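You operate a simulated robot arm through the tools that you are given. There is no shell and no other tool.

You are at the controls of a simulated two-armed robot. One attempt, no reset.

TASK
Stop the mixer, stand its bottle in the empty dish and put out the lamp at station 26.
Fine: mixer off before the lift; green switch off, then blue flap shut. Set down upright: bottle.

It is judged by the outcome, as a careful person would: the job done as asked, and still so three seconds after it is handed in. It fails if anything else is knocked over, pushed out of place, dropped, spilled or broken.

THE ROBOT
Two 7-joint arms with fingered hands on one trunk that stands fixed in place. Base frame: the origin is at the foot of the trunk, x ahead of it, y to its left, z up; the work surface is at about z = 760. Readings come in mm, degrees, newtons and seconds.
The left shoulder is at [70, 166, 1168], the right one opposite. With the tool pointing down near the work surface each hand reaches from about 100 to 940 mm from the base axis, measured 20 degrees to its own side. Payload 4.1 kg a hand.
The tool frame of a hand sits at the grasp point between the pads (the TCP): z along the fingers, y along the line on which they close. The tips reach 32 mm beyond it. The gripper opens to 108 mm; its body begins 38 mm behind the TCP. The gripper is a hand of 4 fingers: y runs from the thumb to the fingers, the wrist lies at [-16, -108, -186] in the tool frame.
Orientation is that of the tool frame in the base frame, as a unit quaternion [w, x, y, z]. With the fingers straight down and the wrist toward the robot, the tool's x, y and z point along [0, 1, 0], [1, 0, 0] and [0, 0, -1] of the base frame.

THE INTERFACE
- The arms move only by the tool drive_tool. It takes "left_series", "right_series" or both (then of equal length, played together; a hand with none holds still); each is a list of rows, each an object (a shift or turn left out is 0) with "rot": the turn, a rotation vector about the tool's x, y, z in degrees, a list of three; "linear": the shift along the tool's x, y, z in mm, a list of three. In form: [{"rot": [rx, ry, rz], "linear": [tx, ty, tz]}, ...]. A call has 1 to 20 rows; each row is the pose to reach, as a shift and turn from the pose commanded when the call began, along the tool's axes at that moment. Each row takes 0.2 s and may step no farther than 50 mm and 8.6 degrees from the row before; otherwise, the whole call is refused. Where a pose cannot be reached the arm comes as near as it can. A force on the tool above 40 N (or 10 N above the force at the start of the call, whichever is more), or a blocked arm, ends the call early, and 0.2 s more pass. In this call time passes only in rows, and 0.2 s behind the last. It gives the time, the measured TCP pose, the force on the tool (base axes), the opening and the grip force at its end, in the units of the frame above (readings bear some noise), with the torque about the TCP (base axes, N m) and any sound that the robot's microphone picked up.
- Cameras (640 x 400 px; columns grow to the right, rows downward): "scene" is now at [127.3, 40, 1390.8]; the picture's right is [0.48, -0.88, 0.00], its down [-0.55, -0.30, -0.78] and it looks along [0.68, 0.38, -0.63] (base axes); focal length 235 px, centre (320, 200). "left" rides on the left gripper at [-64, -93, -132] in its tool frame; the picture's right is [-0.80, -0.28, 0.53], its down [0.55, -0.71, 0.45] and it looks along [0.25, 0.65, 0.72] (tool axes); focal length 247 px, centre (320, 200). "right" rides on the right gripper at [64, -93, -132] in its tool frame; the picture's right is [-0.80, 0.28, -0.53], its down [-0.55, -0.71, 0.45] and it looks along [-0.25, 0.65, 0.72] (tool axes); focal length 247 px, centre (320, 200). There is no depth. A picture from a camera that has moved, and an enlarged one, comes with that camera's place and axes in the base frame and with its lens.
- capture(camera): a new picture of that camera. It takes no simulated time.
- raise_lower(by): slides the trunk up (or, below 0, down) by that many mm; the arms and the scene camera ride with it, the base frame stays. It gives what a move gives, with no picture.
- move_fingers(index, middle, ring, thumb_bend, hand): sets how far each is bent, from 0 (flat) to 100 (curled in); at 30 the hand is open as for a grip, at 70 the pads meet at the TCP. One left out holds its place. A second passes; each finger stops where it meets its share of the squeeze, and holds until it gets a number again. It is the only way to open and close the hand. It gives what a move gives, with no picture; readings hold the bend of each and the force on the fingers (four entries, about 0 where the hand has none), thumb and palm.
- aim_head(pan, tilt): turns the head with the scene camera to pan (to the left, within 86 degrees either way) and tilt (down, from -29 to 69), counted from straight ahead of the robot. It gives what a move gives.
- zoom(camera, box): a new picture of the part [left, top, right, bottom] of that camera's present view, enlarged. It takes no simulated time.
- close_job(): hands the job in; it is judged then, once.

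Nothing tells you positions but the pictures and the camera data. Unless the task says otherwise, let go and move clear before handing in.

The tools are called after "Request:" by a JSON object that holds its "api" and its "payload". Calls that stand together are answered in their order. drive_tool: Moves the arms, as the interface text tells. Its arguments: {"type":"object","properties":{"left_series":{"type":"array"},"right_series":{"type":"array"}},"required":[]} The other tools are called the same way: raise_lower (by) moves the trunk up or down; move_fingers (index, middle, ring, thumb_bend, hand) moves the fingers one by one; aim_head (pan, tilt) turns the head that bears the scene camera; capture (camera) takes a picture; zoom (camera, box) takes an enlarged picture of a part of a camera's view; close_job () hands the job in.

At the start:

```text
clock: 0.0
left_tool_pos: [383.9, 583.6, 1198.9]
left_ee_rot: [0.0, 0.707, 0.707, 0.0]
left_force: [0.4, -0.1, 0.0]
left_torque: [-0.01, 0.04, 0.01]
left_gripper_width: 107.7
left_finger_force: 0.2
left_shape: jaw
left_bend: [30.0, 30.0, 30.0, 30.0]
left_finger forces: [0.0, 0.0, 0.0, 0.0, 0.0, 0.0]
right_tool_pos: [551.2, 20.3, 1231.2]
right_ee_rot: [0.0, 0.707, 0.708, 0.001]
right_force: [1.0, 0.0, 1.0]
right_torque: [-0.02, 0.0, -0.01]
right_gripper_width: 107.7
right_finger_force: 0.1
right_shape: jaw
right_bend: [30.0, 30.0, 30.0, 30.0]
right_finger forces: [0.1, 0.1, 0.1, 0.0, 0.0, 0.0]
trunk travel left (down, up): [-675.0, 265.0]
head pan, tilt (commanded): [28.9, 38.9]
```

scene: 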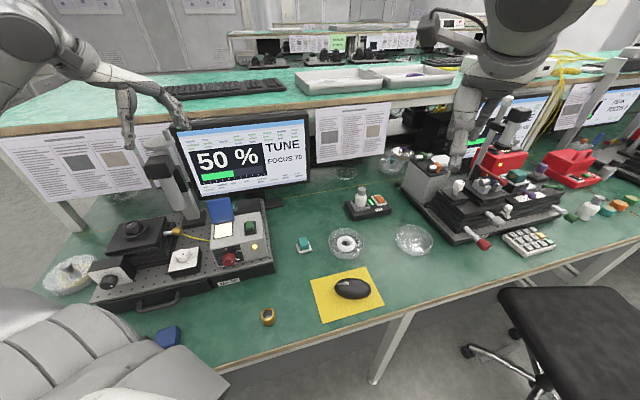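
right: 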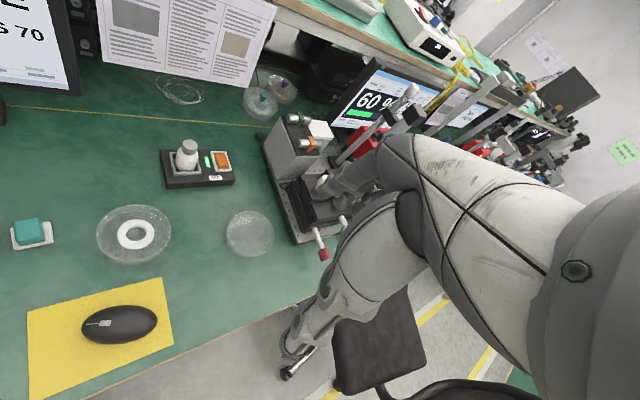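
left: 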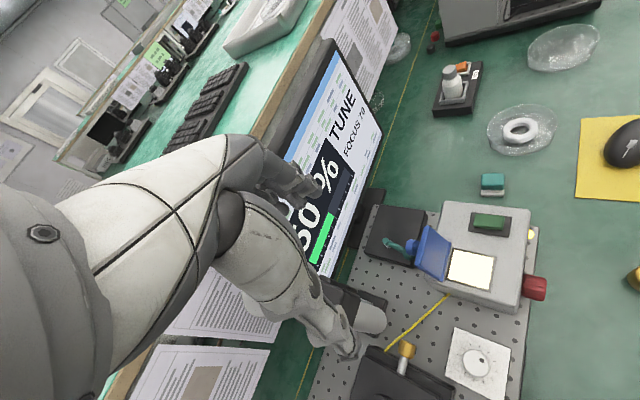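

I see a bench with a left station (monitor "50 %", green switch, blue flap), a small mixer with a bottle and an orange switch, and a few dishes. I'll take close-ups first to identify everything.

Request:
{"api": "zoom", "payload": {"camera": "scene", "box": [80, 180, 290, 310]}}

Request:
{"api": "zoom", "payload": {"camera": "scene", "box": [290, 150, 450, 270]}}

Request:
{"api": "zoom", "payload": {"camera": "right", "box": [80, 120, 280, 270]}}

Request:
{"api": "zoom", "payload": {"camera": "left", "box": [380, 180, 570, 310]}}

Request:
{"api": "zoom", "payload": {"camera": "scene", "box": [390, 90, 640, 260]}}

```text
3.05 times, centred on (185, 245) of scene
camera zoom: at [127.3, 40.0, 1390.8], right [0.48, -0.88, 0.0], down [-0.55, -0.3, -0.78], along [0.68, 0.38, -0.63], focal length 716 px, centre (731, 63)
```

zoom: 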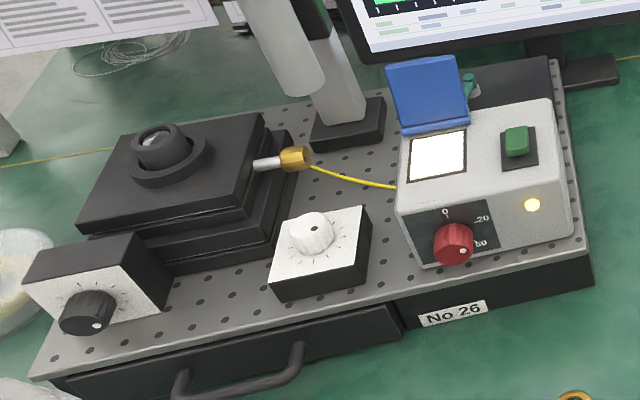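

```text
3.33 times, centred on (370, 210) of scene
camera zoom: at [127.3, 40.0, 1390.8], right [0.48, -0.88, 0.0], down [-0.55, -0.3, -0.78], along [0.68, 0.38, -0.63], focal length 783 px, centre (153, 167)
```

zoom: 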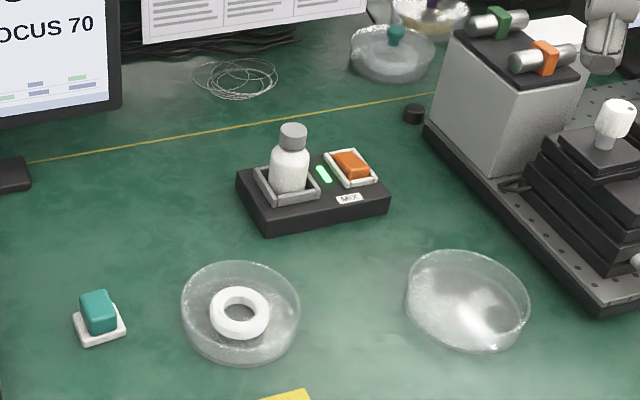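

```text
2.67 times, centred on (180, 195) of right
camera zoom: at [458.4, 85.0, 1361.8], right [0.28, -0.8, 0.53], down [-0.71, -0.55, -0.45], along [0.65, -0.25, -0.72], focal length 659 px, centre (693, 213)
```

zoom: 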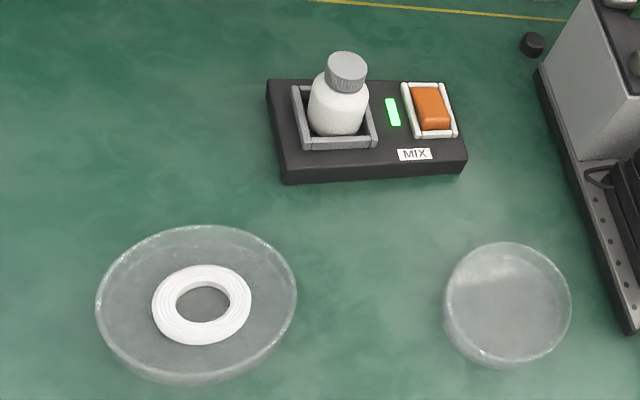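

```text
3.08 times, centred on (475, 245) of left
camera zoom: at [290.6, 519.7, 1330.1], right [-0.28, -0.8, -0.53], down [-0.71, 0.55, -0.45], along [0.65, 0.25, -0.72], focal length 760 px, centre (-157, 62)
```

zoom: 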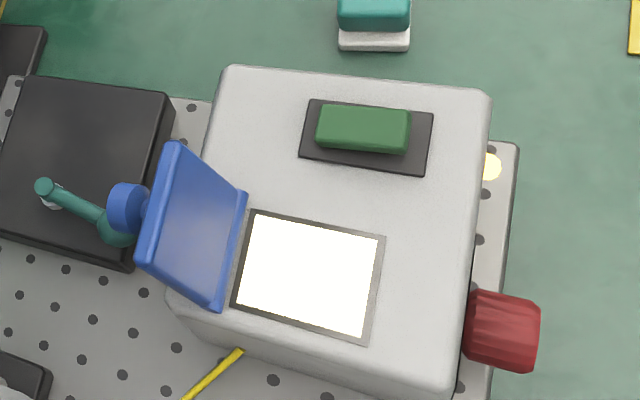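

```text
2.35 times, centred on (515, 175) of scene
camera zoom: at [127.3, 40.0, 1390.8], right [0.48, -0.88, 0.0], down [-0.55, -0.3, -0.78], along [0.68, 0.38, -0.63], focal length 553 px, centre (-139, 259)
```

zoom: 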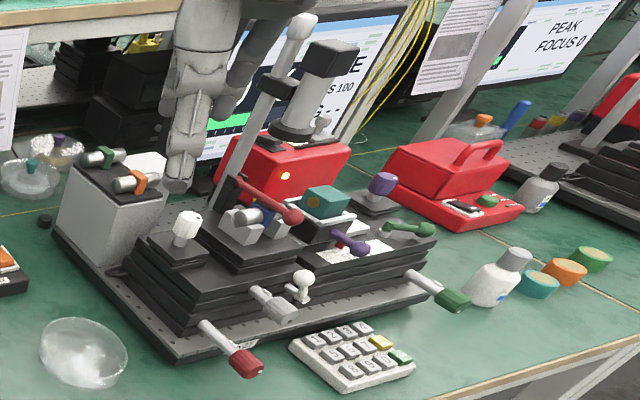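

The lamp box carries the No 26 plate, with the green switch at roughly (434, 429, 925). Its window is near (393, 488, 920), and the blue flap leans open behind it. The mixer button is near (877, 184, 811), the bottle near (817, 243) with its cap top at about z 876, and the empty dish near (766, 18). I'll look closer at both hands and the other dishes before I move.

Request:
{"api": "zoom", "payload": {"camera": "scene", "box": [60, 50, 220, 150]}}

Request:
{"api": "zoom", "payload": {"camera": "scene", "box": [420, 60, 540, 190]}}

Request:
{"api": "zoom", "payload": {"camera": "scene", "box": [20, 230, 140, 310]}}

Request:
{"api": "zoom", "payload": {"camera": "right", "box": [150, 135, 250, 200]}}

Request:
{"api": "zoom", "payload": {"camera": "left", "box": [370, 0, 640, 170]}}

Request:
{"api": "zoom", "payload": {"camera": "left", "box": [200, 120, 440, 400]}}

```text
4.00 times, centred on (140, 100) of scene
camera zoom: at [127.3, 40.0, 1390.8], right [0.48, -0.88, 0.0], down [-0.55, -0.3, -0.78], along [0.68, 0.38, -0.63], focal length 940 px, centre (1040, 600)
```

zoom: 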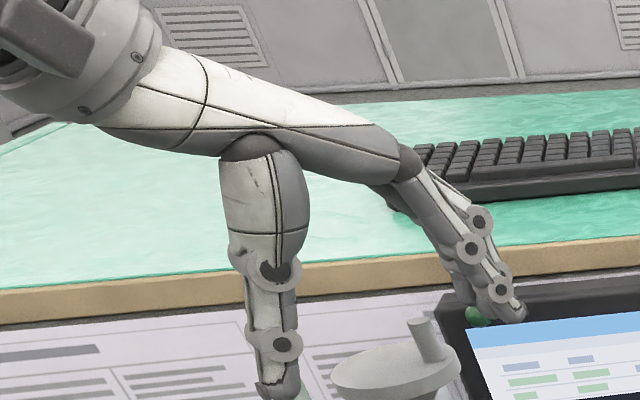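

```text
3.08 times, centred on (480, 125) of scene
camera zoom: at [127.3, 40.0, 1390.8], right [0.48, -0.88, 0.0], down [-0.55, -0.3, -0.78], along [0.68, 0.38, -0.63], focal length 723 px, centre (-172, 431)
```

zoom: 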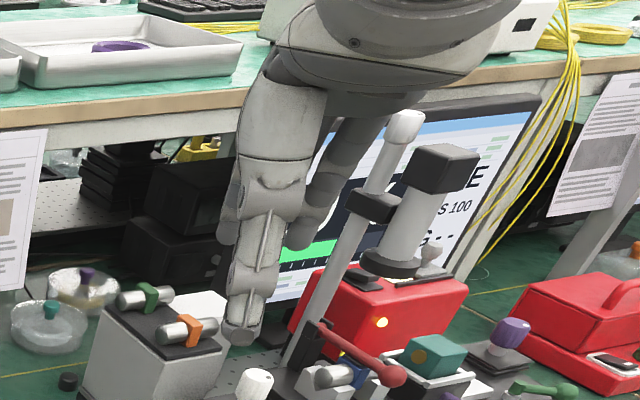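

```text
5.00 times, centred on (80, 270) of scene
camera zoom: at [127.3, 40.0, 1390.8], right [0.48, -0.88, 0.0], down [-0.55, -0.3, -0.78], along [0.68, 0.38, -0.63], focal length 1174 px, centre (1520, -150)
```

zoom: 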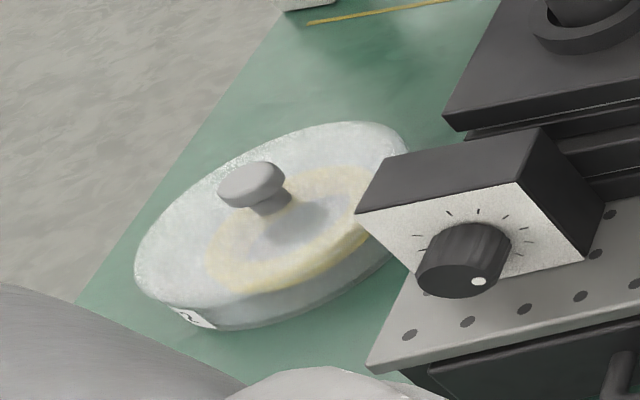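

```text
6.15 times, centred on (200, 168) of right
camera zoom: at [458.4, 85.0, 1361.8], right [0.28, -0.8, 0.53], down [-0.71, -0.55, -0.45], along [0.65, -0.25, -0.72], focal length 1520 px, centre (1058, 400)
```

zoom: 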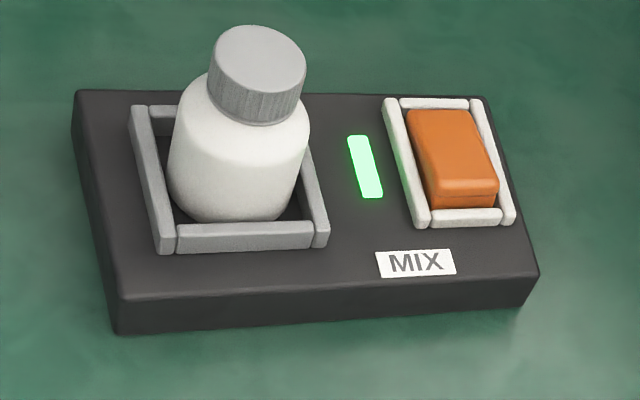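

```text
2.35 times, centred on (505, 85) of left
camera zoom: at [290.6, 519.7, 1330.1], right [-0.28, -0.8, -0.53], down [-0.71, 0.55, -0.45], along [0.65, 0.25, -0.72], focal length 581 px, centre (-115, 471)
```

zoom: 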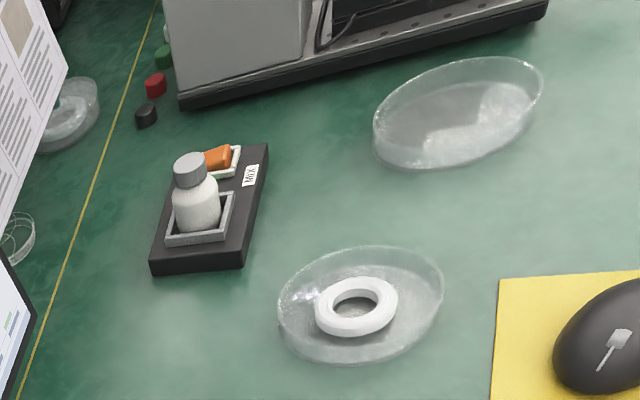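

```text
1.43 times, centred on (320, 260) of left
camera zoom: at [290.6, 519.7, 1330.1], right [-0.28, -0.8, -0.53], down [-0.71, 0.55, -0.45], along [0.65, 0.25, -0.72], focal length 353 px, centre (320, 114)
```

zoom: 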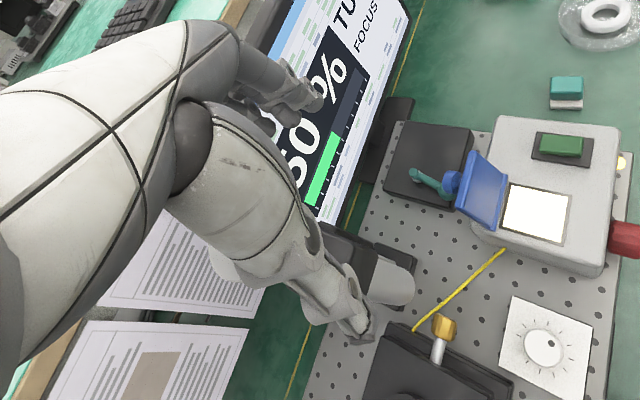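

The zooms stay sharp, so I'll zoom tightly on the two switches and the flap from both cameras. That will show which way each rocker is set and give me accurate positions.

Request:
{"api": "zoom", "payload": {"camera": "scene", "box": [200, 190, 280, 240]}}

Request:
{"api": "zoom", "payload": {"camera": "left", "box": [410, 195, 540, 276]}}

Request:
{"api": "zoom", "payload": {"camera": "scene", "box": [340, 180, 400, 218]}}

Request:
{"api": "zoom", "payload": {"camera": "left", "box": [425, 50, 495, 120]}}

Request:
{"api": "zoom", "payload": {"camera": "right", "box": [205, 145, 240, 190]}}

```text
8.00 times, centred on (240, 215) of scene
camera zoom: at [127.3, 40.0, 1390.8], right [0.48, -0.88, 0.0], down [-0.55, -0.3, -0.78], along [0.68, 0.38, -0.63], focal length 1879 px, centre (960, 80)
```

zoom: 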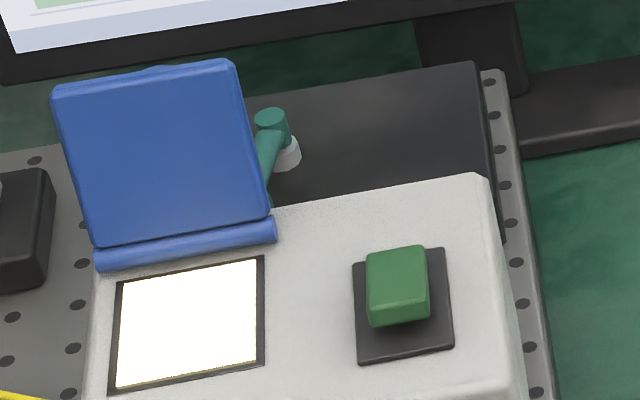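

```text
4.92 times, centred on (475, 236) of left
camera zoom: at [290.6, 519.7, 1330.1], right [-0.28, -0.8, -0.53], down [-0.71, 0.55, -0.45], along [0.65, 0.25, -0.72], focal length 1216 px, centre (-443, 25)
```

zoom: 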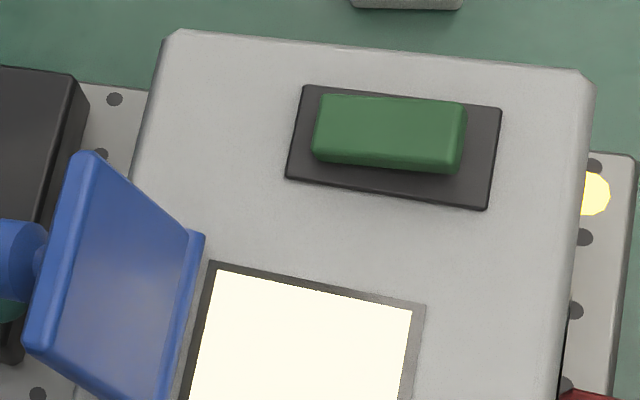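

```text
10.53 times, centred on (370, 199) of scene
camera zoom: at [127.3, 40.0, 1390.8], right [0.48, -0.88, 0.0], down [-0.55, -0.3, -0.78], along [0.68, 0.38, -0.63], focal length 2472 px, centre (-206, 210)
```

zoom: 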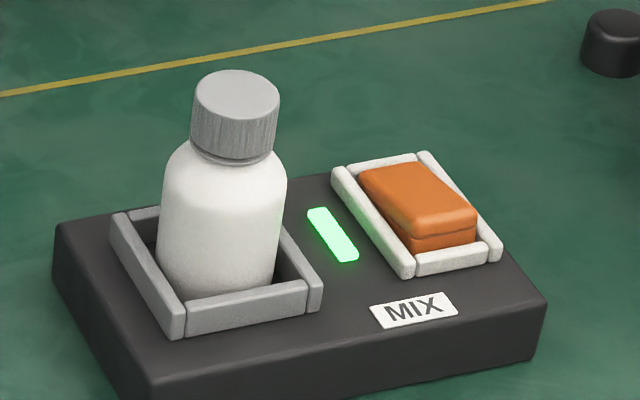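

```text
5.71 times, centred on (460, 85) of left
camera zoom: at [290.6, 519.7, 1330.1], right [-0.28, -0.8, -0.53], down [-0.71, 0.55, -0.45], along [0.65, 0.25, -0.72], focal length 1411 px, centre (-480, 857)
```

zoom: 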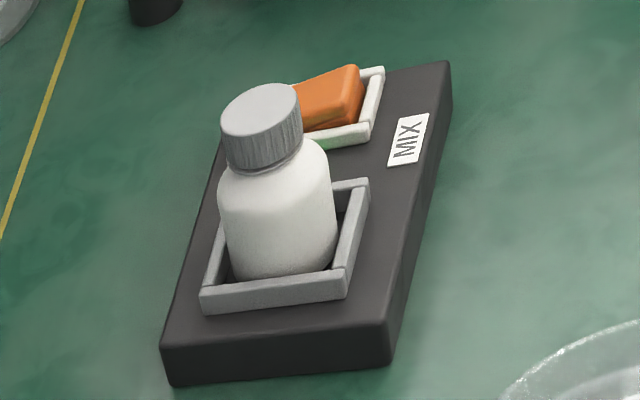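

```text
8.89 times, centred on (222, 168) of right
camera zoom: at [458.4, 85.0, 1361.8], right [0.28, -0.8, 0.53], down [-0.71, -0.55, -0.45], along [0.65, -0.25, -0.72], focal length 2195 px, centre (1187, 489)
```

zoom: 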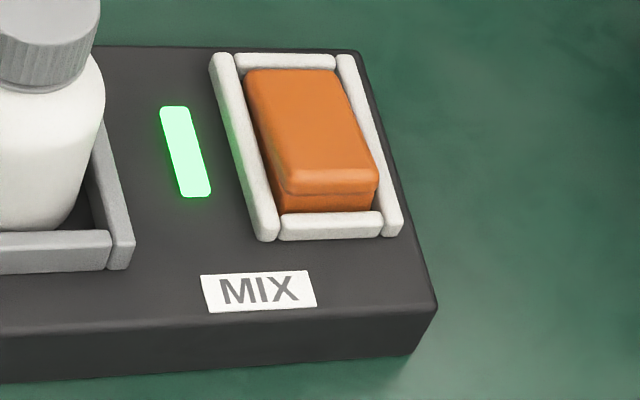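

Request:
{"api": "zoom", "payload": {"camera": "scene", "box": [240, 216, 262, 238]}}

Request:
{"api": "zoom", "payload": {"camera": "left", "box": [464, 208, 516, 242]}}

Request:
{"api": "zoom", "payload": {"camera": "left", "box": [385, 215, 450, 285]}}

Request:
{"api": "zoom", "payload": {"camera": "right", "box": [80, 190, 280, 270]}}

```text
16.00 times, centred on (251, 227) of scene
camera zoom: at [127.3, 40.0, 1390.8], right [0.48, -0.88, 0.0], down [-0.55, -0.3, -0.78], along [0.68, 0.38, -0.63], focal length 3758 px, centre (1424, -232)
```

zoom: 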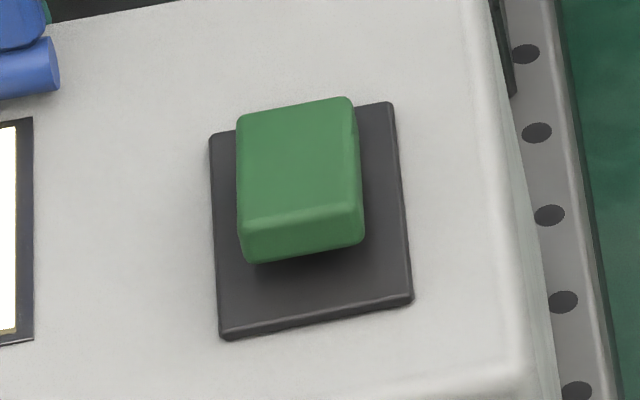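

```text
11.76 times, centred on (490, 225) of left
camera zoom: at [290.6, 519.7, 1330.1], right [-0.28, -0.8, -0.53], down [-0.71, 0.55, -0.45], along [0.65, 0.25, -0.72], focal length 2906 px, centre (-1680, -94)
```

zoom: 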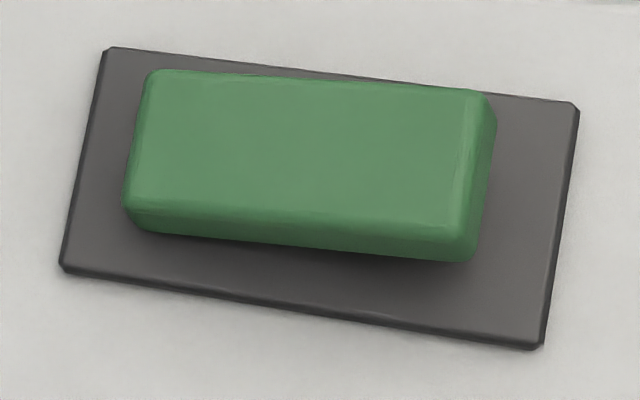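

```text
5.71 times, centred on (418, 250) of left
camera zoom: at [290.6, 519.7, 1330.1], right [-0.28, -0.8, -0.53], down [-0.71, 0.55, -0.45], along [0.65, 0.25, -0.72], focal length 1411 px, centre (-237, -86)
```

zoom: 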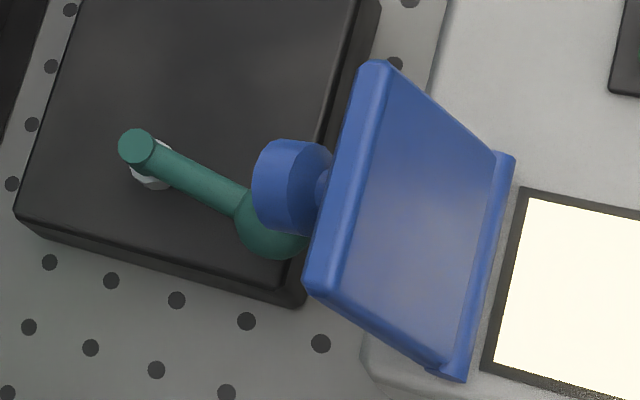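

```text
3.20 times, centred on (180, 230) of right
camera zoom: at [458.4, 85.0, 1361.8], right [0.28, -0.8, 0.53], down [-0.71, -0.55, -0.45], along [0.65, -0.25, -0.72], focal length 790 px, centre (768, 104)
```

zoom: 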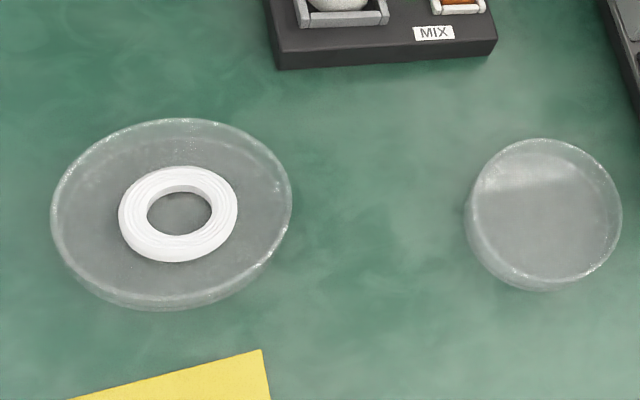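

Both rockers have their near end raised, the end toward the robot, so pressing that end should switch them off. I'll bring the left hand over the front of station 26, clear of everything, then shape a pointing index finger and look at it.

Request:
{"api": "drive_tool", "payload": {"left_series": [{"linear": [-26, -9, 10]}, {"linear": [-52, -18, 25]}, {"linear": [-78, -27, 45]}, {"linear": [-104, -36, 65]}, {"linear": [-130, -45, 85]}, {"linear": [-154, -54, 99]}]}}

Request:
{"api": "move_fingers", "payload": {"hand": "left", "index": 50, "middle": 100, "ring": 100, "thumb_bend": 30}}

Request:
{"api": "capture", "payload": {"camera": "left"}}

Request:
{"api": "capture", "payload": {"camera": "scene"}}

```text
clock: 1.4
left_tool_pos: [348.6, 485.9, 1136.7]
left_ee_rot: [0.001, 0.703, 0.711, 0.001]
left_force: [0.5, 1.0, 0.5]
left_torque: [-0.01, -0.02, 0.0]
left_gripper_width: 107.8
left_finger_force: 0.1
left_shape: jaw
left_bend: [30.0, 30.0, 30.0, 30.0]
left_finger forces: [0.1, 0.0, 0.0, 0.0, 0.0, 0.0]
left hand out of reach, approached as far as the arm can: row 4, 5, 6
right_tool_pos: [551.9, 20.4, 1229.7]
right_ee_rot: [-0.001, 0.707, 0.708, 0.0]
right_force: [-0.4, 0.3, 0.7]
right_torque: [0.02, 0.0, 0.01]
right_gripper_width: 107.3
right_finger_force: 0.1
right_shape: jaw
right_bend: [30.0, 30.0, 30.0, 30.0]
right_finger forces: [0.0, 0.0, 0.1, 0.0, 0.0, 0.0]
trunk travel left (down, up): [-675.0, 265.0]
head pan, tilt (commanded): [28.9, 38.9]
```

```text
clock: 2.4
left_tool_pos: [347.1, 487.2, 1137.6]
left_ee_rot: [0.001, 0.703, 0.711, 0.001]
left_force: [0.1, 0.8, -1.0]
left_torque: [0.03, 0.0, -0.04]
left_gripper_width: 82.5
left_finger_force: 0.1
left_shape: fingers
left_bend: [50.0, 100.0, 100.0, 30.0]
left_finger forces: [0.0, 0.0, 0.0, 0.0, 0.0, 0.0]
right_tool_pos: [551.6, 20.5, 1229.6]
right_ee_rot: [-0.001, 0.706, 0.708, -0.001]
right_force: [-0.6, -0.6, -0.5]
right_torque: [0.01, 0.0, -0.01]
right_gripper_width: 107.7
right_finger_force: 0.0
right_shape: jaw
right_bend: [30.0, 30.0, 30.0, 30.0]
right_finger forces: [0.0, 0.0, 0.0, 0.0, 0.0, 0.0]
trunk travel left (down, up): [-675.0, 265.0]
head pan, tilt (commanded): [28.9, 38.9]
```

```text
taken
camera left: at [254.0, 422.3, 1268.5], right [-0.27, -0.8, -0.53], down [-0.71, 0.54, -0.45], along [0.65, 0.26, -0.72], focal length 247 px, centre (320, 200)
```

left: 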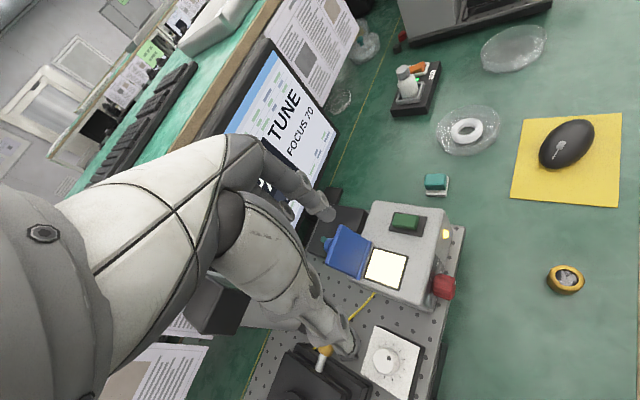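

```text
taken
camera scene: at [127.5, 40.1, 1390.7], right [0.48, -0.88, 0.0], down [-0.55, -0.3, -0.78], along [0.68, 0.38, -0.63], focal length 235 px, centre (320, 200)
```

scene: 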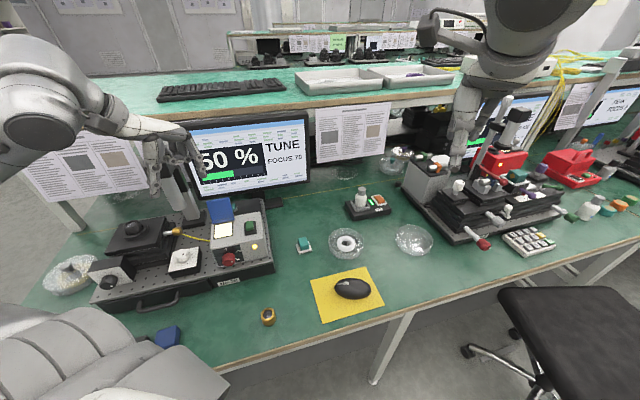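

The left hand could only come part way, because its wrist is too close to the shoulder at this height. Raising the trunk should give the arm room over station 26.

Request:
{"api": "raise_lower", "payload": {"by": 200}}

Request:
{"api": "capture", "payload": {"camera": "scene"}}

```text
clock: 4.6
left_tool_pos: [346.3, 487.2, 1337.0]
left_ee_rot: [0.0, 0.704, 0.711, 0.001]
left_force: [-0.4, -0.1, -0.6]
left_torque: [-0.02, -0.01, 0.01]
left_gripper_width: 82.1
left_finger_force: 0.0
left_shape: fingers
left_bend: [50.0, 100.0, 100.0, 30.0]
left_finger forces: [0.0, 0.1, 0.0, 0.0, 0.0, 0.1]
right_tool_pos: [552.2, 19.4, 1429.5]
right_ee_rot: [0.0, 0.707, 0.708, 0.0]
right_force: [0.4, 0.3, -0.5]
right_torque: [0.0, 0.02, 0.02]
right_gripper_width: 107.5
right_finger_force: 0.0
right_shape: jaw
right_bend: [30.0, 30.0, 30.0, 30.0]
right_finger forces: [0.0, 0.0, 0.1, 0.0, 0.0, 0.0]
trunk travel left (down, up): [-875.0, 65.0]
head pan, tilt (commanded): [28.9, 38.9]
```

```text
taken
camera scene: at [127.4, 40.0, 1590.7], right [0.48, -0.88, 0.0], down [-0.55, -0.3, -0.78], along [0.68, 0.38, -0.63], focal length 235 px, centre (320, 200)
```

scene: 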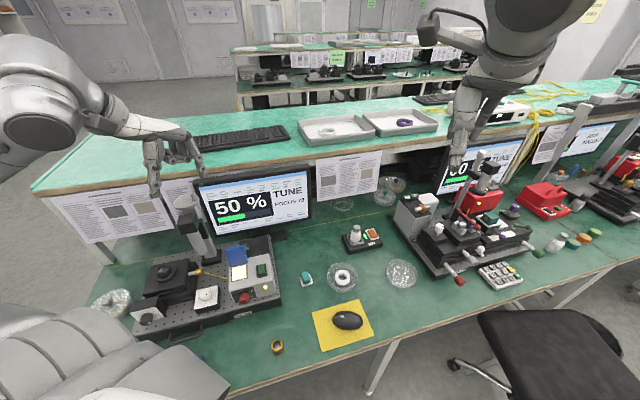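

The higher scene view, paired with the earlier one, gives a clean vertical stereo baseline. I'll zoom on the key items from here.

Request:
{"api": "zoom", "payload": {"camera": "scene", "box": [215, 235, 279, 275]}}

Request:
{"api": "zoom", "payload": {"camera": "scene", "box": [330, 215, 394, 255]}}

Request:
{"api": "zoom", "payload": {"camera": "scene", "box": [370, 250, 434, 290]}}

Request:
{"api": "zoom", "payload": {"camera": "scene", "box": [100, 110, 228, 190]}}

```text
10.00 times, centred on (247, 255) of scene
camera zoom: at [127.4, 40.0, 1590.7], right [0.48, -0.88, 0.0], down [-0.55, -0.3, -0.78], along [0.68, 0.38, -0.63], focal length 2349 px, centre (1050, -350)
```

zoom: 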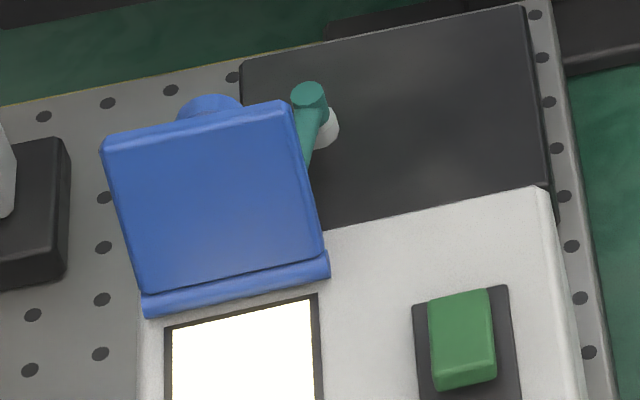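

```text
10.00 times, centred on (362, 235) of scene
camera zoom: at [127.4, 40.0, 1590.7], right [0.48, -0.88, 0.0], down [-0.55, -0.3, -0.78], along [0.68, 0.38, -0.63], focal length 2349 px, centre (-100, -150)
```

zoom: 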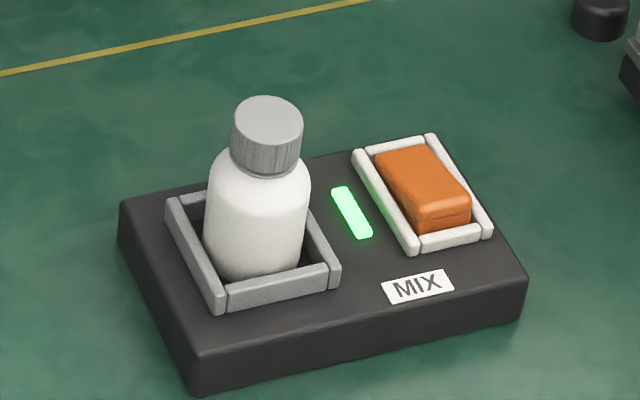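

```text
10.00 times, centred on (402, 270) of scene
camera zoom: at [127.4, 40.0, 1590.7], right [0.48, -0.88, 0.0], down [-0.55, -0.3, -0.78], along [0.68, 0.38, -0.63], focal length 2349 px, centre (-500, -500)
```

zoom: 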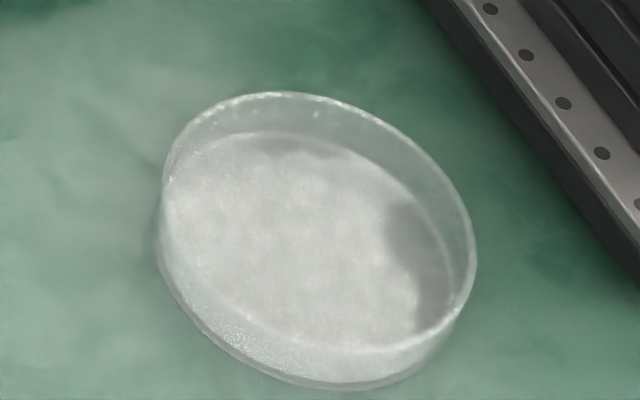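

```text
5.00 times, centred on (164, 150) of scene
camera zoom: at [127.4, 40.0, 1590.7], right [0.48, -0.88, 0.0], down [-0.55, -0.3, -0.78], along [0.68, 0.38, -0.63], focal length 1174 px, centre (1100, 450)
```

zoom: 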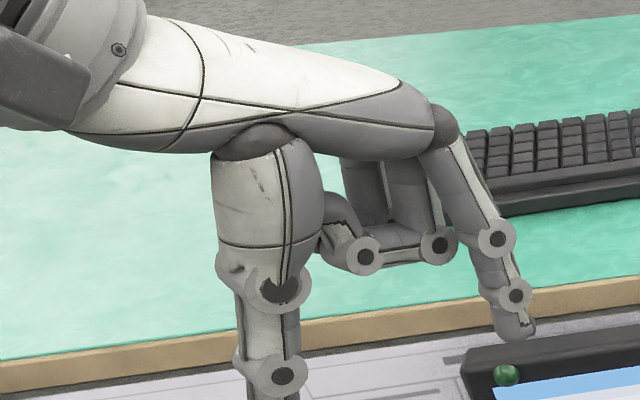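

The pointing index works: its tip sits near [-10, 34, 30] in the tool frame, with middle and ring curled away. I'll swing the thumb flat out of the way and move over the lamp box, staying high.

Request:
{"api": "move_fingers", "payload": {"hand": "left", "thumb_bend": 0}}

Request:
{"api": "drive_tool", "payload": {"left_series": [{"linear": [-10, 8, 30]}, {"linear": [-20, 16, 70]}, {"linear": [-30, 24, 115]}, {"linear": [-40, 32, 160]}, {"linear": [-48, 40, 205]}, {"linear": [-54, 48, 250]}, {"linear": [-54, 48, 290]}]}}

Request:
{"api": "capture", "payload": {"camera": "left"}}

Request:
{"api": "capture", "payload": {"camera": "scene"}}

```text
clock: 5.6
left_tool_pos: [347.0, 486.8, 1336.7]
left_ee_rot: [0.0, 0.704, 0.71, 0.001]
left_force: [-0.7, -0.4, 1.1]
left_torque: [0.0, -0.04, -0.03]
left_gripper_width: 105.0
left_finger_force: 0.1
left_shape: fingers
left_bend: [50.0, 100.0, 100.0, 0.0]
left_finger forces: [0.1, 0.1, 0.0, 0.0, 0.1, 0.0]
right_tool_pos: [551.0, 20.6, 1429.9]
right_ee_rot: [0.0, 0.707, 0.708, -0.001]
right_force: [0.1, 0.3, -0.4]
right_torque: [-0.03, 0.03, 0.02]
right_gripper_width: 107.5
right_finger_force: 0.0
right_shape: jaw
right_bend: [30.0, 30.0, 30.0, 30.0]
right_finger forces: [0.0, 0.0, 0.0, 0.1, 0.1, 0.1]
trunk travel left (down, up): [-875.0, 65.0]
head pan, tilt (commanded): [28.9, 38.9]
```

```text
clock: 7.2
left_tool_pos: [394.7, 433.2, 1048.1]
left_ee_rot: [0.002, 0.704, 0.71, 0.002]
left_force: [-1.1, -0.6, -0.3]
left_torque: [0.02, -0.02, -0.02]
left_gripper_width: 105.0
left_finger_force: 0.1
left_shape: fingers
left_bend: [50.0, 100.0, 100.0, 0.0]
left_finger forces: [0.1, 0.1, 0.0, 0.0, 0.0, 0.0]
left hand out of reach, approached as far as the arm can: row 1, 2, 3, 4
right_tool_pos: [550.1, 20.7, 1431.9]
right_ee_rot: [-0.001, 0.706, 0.708, 0.0]
right_force: [0.0, -0.3, 0.3]
right_torque: [0.02, -0.02, -0.02]
right_gripper_width: 107.7
right_finger_force: 0.0
right_shape: jaw
right_bend: [30.0, 30.0, 30.0, 30.0]
right_finger forces: [0.0, 0.0, 0.1, 0.0, 0.0, 0.0]
trunk travel left (down, up): [-875.0, 65.0]
head pan, tilt (commanded): [28.9, 38.9]
```

```text
taken
camera left: at [301.3, 369.0, 1179.3], right [-0.27, -0.8, -0.53], down [-0.71, 0.54, -0.45], along [0.65, 0.25, -0.72], focal length 247 px, centre (320, 200)
```

left: 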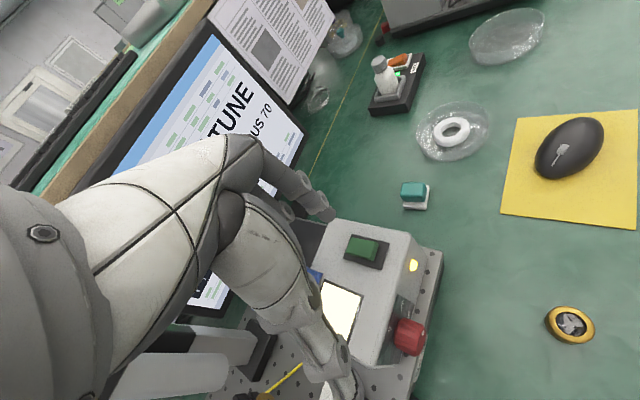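

```text
taken
camera scene: at [125.1, 41.4, 1591.0], right [0.48, -0.88, 0.0], down [-0.55, -0.3, -0.78], along [0.68, 0.38, -0.63], focal length 235 px, centre (320, 200)
```

scene: 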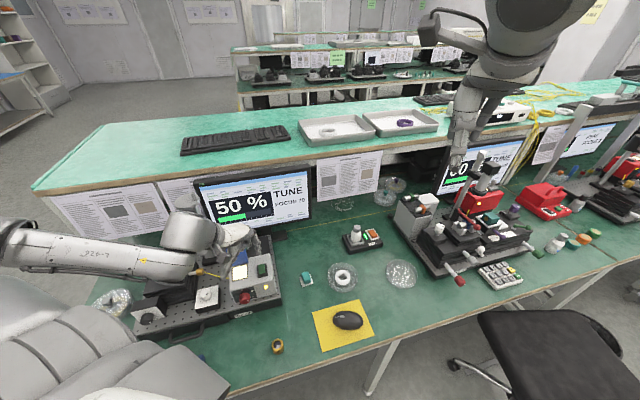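

Request:
{"api": "zoom", "payload": {"camera": "scene", "box": [160, 205, 288, 285]}}

Request:
{"api": "zoom", "payload": {"camera": "left", "box": [240, 160, 440, 360]}}

```text
5.00 times, centred on (224, 245) of scene
camera zoom: at [125.1, 41.4, 1591.0], right [0.48, -0.88, 0.0], down [-0.55, -0.3, -0.78], along [0.68, 0.38, -0.63], focal length 1174 px, centre (800, -25)
```

zoom: 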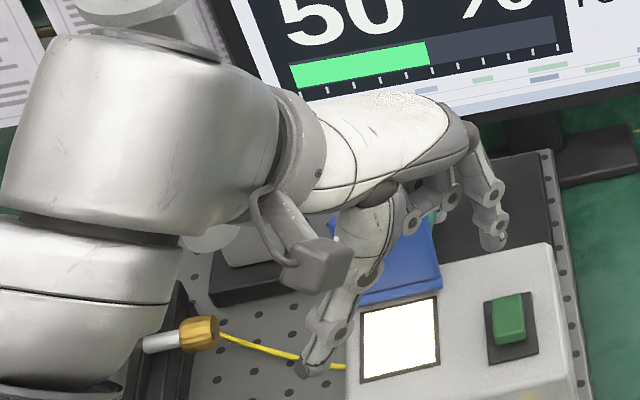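

```text
2.00 times, centred on (340, 260) of left
camera zoom: at [301.3, 369.0, 1179.3], right [-0.27, -0.8, -0.53], down [-0.71, 0.54, -0.45], along [0.65, 0.25, -0.72], focal length 494 px, centre (280, 80)
```

zoom: 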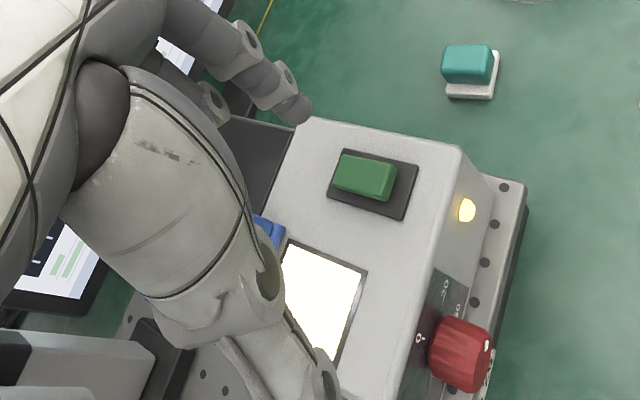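

The index tip is right above the raised end of the green rocker, at about (428, 423) and 83 mm up. I'll descend most of the way and check again.

Request:
{"api": "drive_tool", "payload": {"left_series": [{"linear": [0, 1, 15]}, {"linear": [0, 1, 30]}, {"linear": [0, 1, 45]}, {"linear": [0, 1, 56]}, {"linear": [0, 1, 64]}]}}

Request:
{"api": "zoom", "payload": {"camera": "scene", "box": [190, 225, 286, 285]}}

Request:
{"api": "zoom", "payload": {"camera": "left", "box": [240, 140, 440, 300]}}

```text
clock: 8.4
left_tool_pos: [398.2, 433.9, 982.7]
left_ee_rot: [0.001, 0.704, 0.71, 0.001]
left_force: [-0.2, 0.4, 1.4]
left_torque: [0.01, -0.01, -0.03]
left_gripper_width: 105.2
left_finger_force: 0.0
left_shape: fingers
left_bend: [50.0, 100.0, 100.0, 0.0]
left_finger forces: [0.0, 0.1, 0.0, 0.0, 0.0, 0.2]
right_tool_pos: [551.1, 20.6, 1430.6]
right_ee_rot: [-0.001, 0.706, 0.708, -0.001]
right_force: [-0.3, -0.3, 0.9]
right_torque: [0.02, 0.02, -0.01]
right_gripper_width: 107.7
right_finger_force: 0.1
right_shape: jaw
right_bend: [30.0, 30.0, 30.0, 30.0]
right_finger forces: [0.0, 0.0, 0.1, 0.0, 0.1, 0.0]
trunk travel left (down, up): [-875.0, 65.0]
head pan, tilt (commanded): [28.9, 38.9]
```

```text
6.67 times, centred on (238, 255) of scene
camera zoom: at [126.9, 40.4, 1590.8], right [0.48, -0.88, 0.0], down [-0.55, -0.3, -0.78], along [0.68, 0.38, -0.63], focal length 1566 px, centre (867, -167)
```

zoom: 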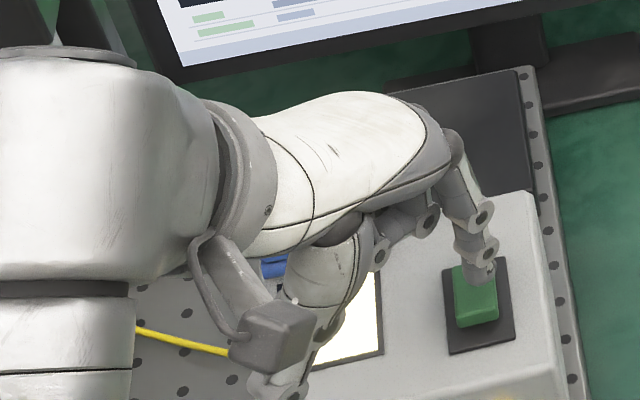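

```text
2.50 times, centred on (340, 220) of left
camera zoom: at [303.7, 368.9, 1114.5], right [-0.27, -0.8, -0.53], down [-0.71, 0.54, -0.45], along [0.65, 0.26, -0.72], focal length 617 px, centre (270, 150)
```

zoom: 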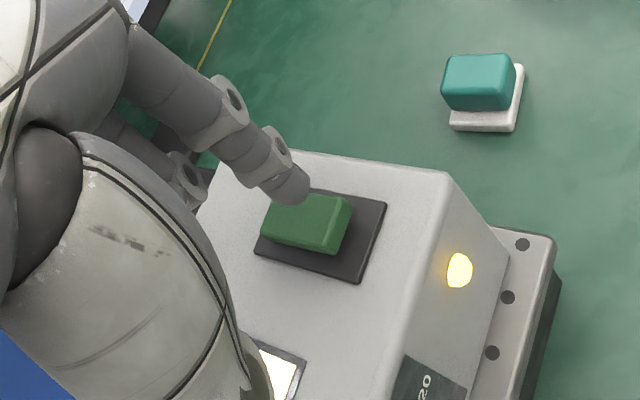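

The tip hangs just over the rocker, slightly inside its near half. I'll shift it 4 mm toward the raised end and press down in small steps, watching the force.

Request:
{"api": "drive_tool", "payload": {"left_series": [{"linear": [-2.8, -2.8, 4]}, {"linear": [-2.8, -2.8, 10]}, {"linear": [-2.8, -2.8, 13]}, {"linear": [-2.8, -2.8, 16]}, {"linear": [-2.8, -2.8, 18]}, {"linear": [-2.8, -2.8, 20]}]}}

Request:
{"api": "zoom", "payload": {"camera": "scene", "box": [190, 225, 286, 285]}}

Request:
{"api": "zoom", "payload": {"camera": "left", "box": [240, 140, 440, 300]}}

```text
clock: 9.8
left_tool_pos: [398.0, 428.3, 970.6]
left_ee_rot: [0.007, 0.706, 0.708, 0.006]
left_force: [-3.4, -2.1, 24.5]
left_torque: [-0.22, -0.74, -0.11]
left_gripper_width: 101.1
left_finger_force: 12.7
left_shape: fingers
left_bend: [53.0, 100.0, 100.0, 0.0]
left_finger forces: [25.3, 0.0, 0.0, 0.0, 0.0, 0.1]
right_tool_pos: [550.0, 19.3, 1430.9]
right_ee_rot: [-0.001, 0.707, 0.708, 0.0]
right_force: [0.6, 0.6, -0.5]
right_torque: [-0.02, 0.0, 0.02]
right_gripper_width: 107.6
right_finger_force: 0.1
right_shape: jaw
right_bend: [30.0, 30.0, 30.0, 30.0]
right_finger forces: [0.0, 0.0, 0.0, 0.1, 0.0, 0.0]
trunk travel left (down, up): [-875.0, 65.0]
head pan, tilt (commanded): [28.9, 38.9]
stopped in row 6 (left hand): the force on the tool passed its limit at 42 N (the readings are from after the stop); the commanded pose is now the measured one
```

```text
6.67 times, centred on (238, 255) of scene
camera zoom: at [125.7, 38.7, 1590.8], right [0.48, -0.88, 0.0], down [-0.55, -0.3, -0.78], along [0.68, 0.38, -0.63], focal length 1566 px, centre (867, -167)
```

zoom: 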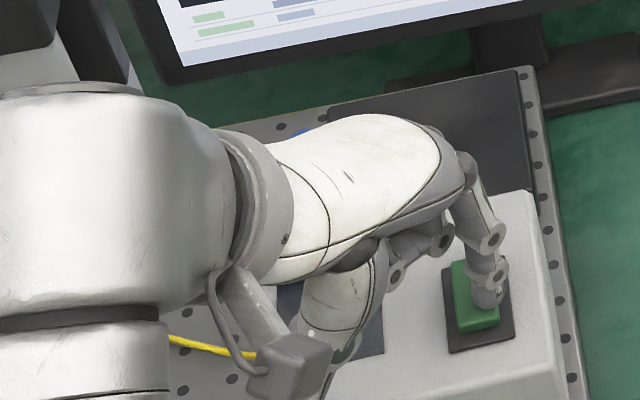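

```text
2.50 times, centred on (340, 220) of left
camera zoom: at [302.1, 364.0, 1099.5], right [-0.27, -0.8, -0.54], down [-0.7, 0.55, -0.46], along [0.66, 0.25, -0.71], focal length 617 px, centre (270, 150)
```

zoom: 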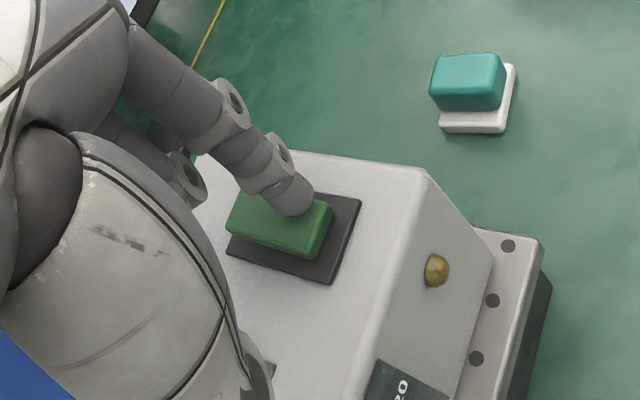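

The indicator and the window have both gone dark, so the green switch is off. I'll lift the finger straight up and check that the rocker stays down.

Request:
{"api": "drive_tool", "payload": {"left_series": [{"linear": [0, 0, -6]}, {"linear": [0, 0, -16]}, {"linear": [0, 0, -40]}, {"linear": [0, 0, -70]}, {"linear": [0, 0, -100]}]}}

Request:
{"api": "zoom", "payload": {"camera": "scene", "box": [180, 205, 292, 275]}}

Request:
{"api": "zoom", "payload": {"camera": "left", "box": [200, 140, 440, 340]}}

```text
clock: 11.0
left_tool_pos: [397.7, 429.0, 1067.0]
left_ee_rot: [0.003, 0.705, 0.709, 0.004]
left_force: [0.3, -1.0, 0.0]
left_torque: [-0.02, 0.04, 0.03]
left_gripper_width: 105.0
left_finger_force: 0.1
left_shape: fingers
left_bend: [50.0, 100.0, 100.0, 0.0]
left_finger forces: [0.0, 0.0, 0.1, 0.1, 0.1, 0.0]
right_tool_pos: [551.7, 19.4, 1429.3]
right_ee_rot: [0.0, 0.707, 0.708, 0.001]
right_force: [0.0, 0.0, -0.3]
right_torque: [0.02, -0.01, -0.04]
right_gripper_width: 108.0
right_finger_force: 0.0
right_shape: jaw
right_bend: [30.0, 30.0, 30.0, 30.0]
right_finger forces: [0.1, 0.0, 0.1, 0.0, 0.0, 0.1]
trunk travel left (down, up): [-875.0, 65.0]
head pan, tilt (commanded): [28.9, 38.9]
```

```text
5.71 times, centred on (236, 240) of scene
camera zoom: at [127.3, 39.8, 1590.7], right [0.48, -0.88, 0.0], down [-0.55, -0.3, -0.78], along [0.68, 0.38, -0.63], focal length 1342 px, centre (800, -29)
```

zoom: 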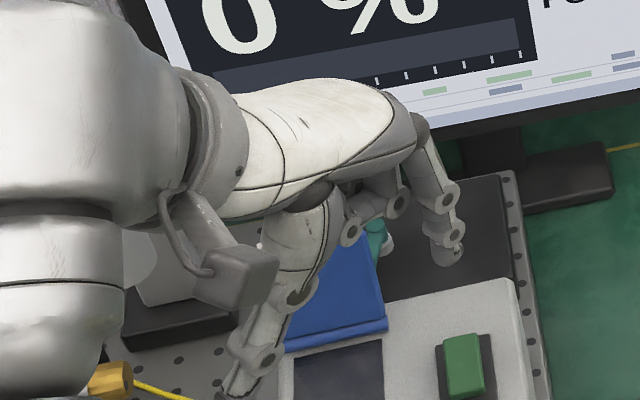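

```text
2.00 times, centred on (320, 240) of left
camera zoom: at [301.7, 365.3, 1197.5], right [-0.27, -0.8, -0.54], down [-0.7, 0.54, -0.46], along [0.66, 0.25, -0.71], focal length 494 px, centre (320, 120)
```

zoom: 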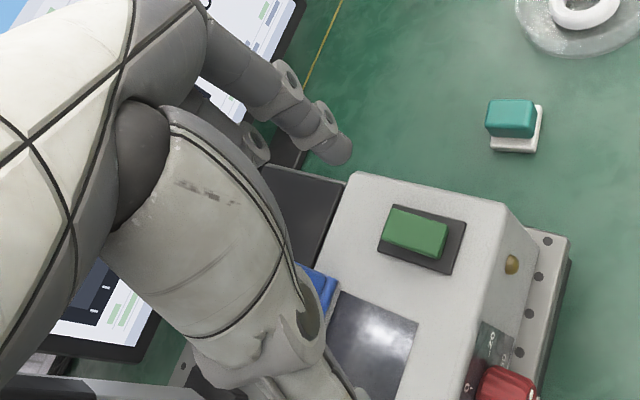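

The lamp is out and the monitor reads 0 %. Next is the flap: hinge mid about (416, 513, 926), top edge about (430, 525, 989), leaning back with a knob behind it. I'll carry the index finger over and behind it, still high.

Request:
{"api": "drive_tool", "payload": {"left_series": [{"linear": [20, 4, -10]}, {"linear": [45, 10, -15]}, {"linear": [72, 16, -15]}, {"linear": [100, 22, -10]}, {"linear": [124, 27, -5]}, {"linear": [136, 28, 0]}]}}

Request:
{"api": "zoom", "payload": {"camera": "scene", "box": [160, 195, 288, 275]}}

Request:
{"api": "capture", "payload": {"camera": "left"}}

```text
clock: 12.4
left_tool_pos: [423.2, 568.1, 1066.6]
left_ee_rot: [0.005, 0.704, 0.71, 0.004]
left_force: [0.1, -1.1, -0.2]
left_torque: [0.03, 0.01, 0.0]
left_gripper_width: 104.7
left_finger_force: 0.1
left_shape: fingers
left_bend: [50.0, 100.0, 100.0, 0.0]
left_finger forces: [0.0, 0.1, 0.0, 0.0, 0.1, 0.1]
right_tool_pos: [552.0, 22.8, 1431.5]
right_ee_rot: [-0.001, 0.706, 0.708, 0.0]
right_force: [0.1, -0.5, -1.0]
right_torque: [0.0, 0.0, 0.0]
right_gripper_width: 107.7
right_finger_force: 0.1
right_shape: jaw
right_bend: [30.0, 30.0, 30.0, 30.0]
right_finger forces: [0.0, 0.1, 0.1, 0.0, 0.0, 0.0]
trunk travel left (down, up): [-875.0, 65.0]
head pan, tilt (commanded): [28.9, 38.9]
```

```text
5.00 times, centred on (224, 235) of scene
camera zoom: at [127.3, 40.2, 1590.8], right [0.48, -0.88, 0.0], down [-0.55, -0.3, -0.78], along [0.68, 0.38, -0.63], focal length 1174 px, centre (800, 25)
```

zoom: 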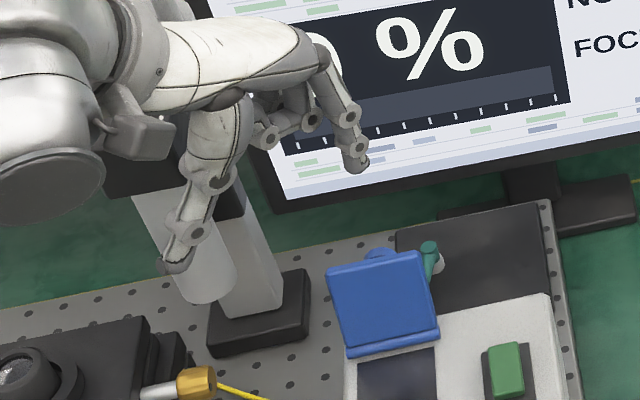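

```text
taken
camera left: at [328.1, 501.8, 1197.3], right [-0.27, -0.8, -0.54], down [-0.7, 0.54, -0.46], along [0.66, 0.25, -0.71], focal length 247 px, centre (320, 200)
```

left: 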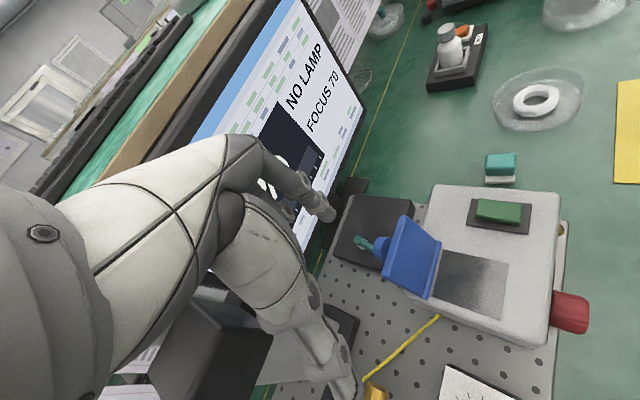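

The monitor says NO LAMP. The finger is now behind the flap at about (457, 556), with clear air down to z 960, so I'll lower it there.

Request:
{"api": "drive_tool", "payload": {"left_series": [{"linear": [0, 1, 15]}, {"linear": [0, 2, 30]}, {"linear": [0, 3, 45]}, {"linear": [0, 3, 60]}, {"linear": [0, 3, 72]}]}}

Request:
{"api": "zoom", "payload": {"camera": "scene", "box": [180, 215, 276, 275]}}

Request:
{"api": "zoom", "payload": {"camera": "left", "box": [260, 150, 500, 350]}}

```text
clock: 13.6
left_tool_pos: [429.0, 562.4, 995.9]
left_ee_rot: [0.003, 0.706, 0.709, 0.004]
left_force: [1.5, -17.1, 7.5]
left_torque: [2.19, 0.52, 0.77]
left_gripper_width: 105.0
left_finger_force: 7.8
left_shape: fingers
left_bend: [50.0, 100.0, 100.0, 0.0]
left_finger forces: [0.0, 0.0, 0.0, 0.0, 0.1, 15.8]
right_tool_pos: [552.3, 16.7, 1431.0]
right_ee_rot: [-0.002, 0.707, 0.708, 0.001]
right_force: [-0.2, -0.3, -0.2]
right_torque: [-0.03, 0.02, 0.02]
right_gripper_width: 107.5
right_finger_force: 0.0
right_shape: jaw
right_bend: [30.0, 30.0, 30.0, 30.0]
right_finger forces: [0.0, 0.0, 0.0, 0.0, 0.0, 0.1]
trunk travel left (down, up): [-875.0, 65.0]
head pan, tilt (commanded): [28.9, 38.9]
```

```text
6.67 times, centred on (228, 245) of scene
camera zoom: at [128.5, 35.7, 1590.7], right [0.48, -0.88, 0.0], down [-0.55, -0.3, -0.78], along [0.68, 0.38, -0.63], focal length 1566 px, centre (933, -100)
```

zoom: 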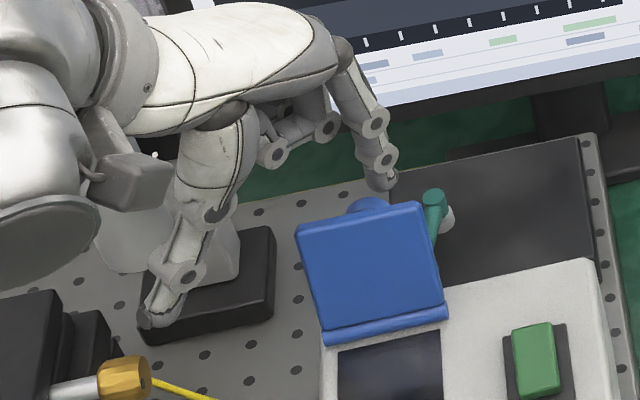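

```text
2.00 times, centred on (380, 250) of left
camera zoom: at [332.8, 497.3, 1126.5], right [-0.27, -0.8, -0.54], down [-0.7, 0.55, -0.45], along [0.66, 0.25, -0.71], focal length 494 px, centre (200, 100)
```

zoom: 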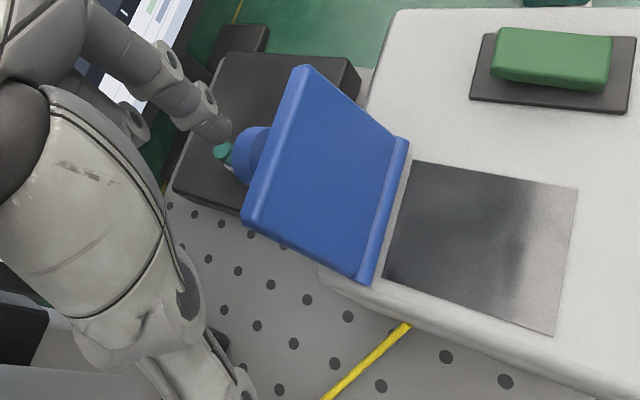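

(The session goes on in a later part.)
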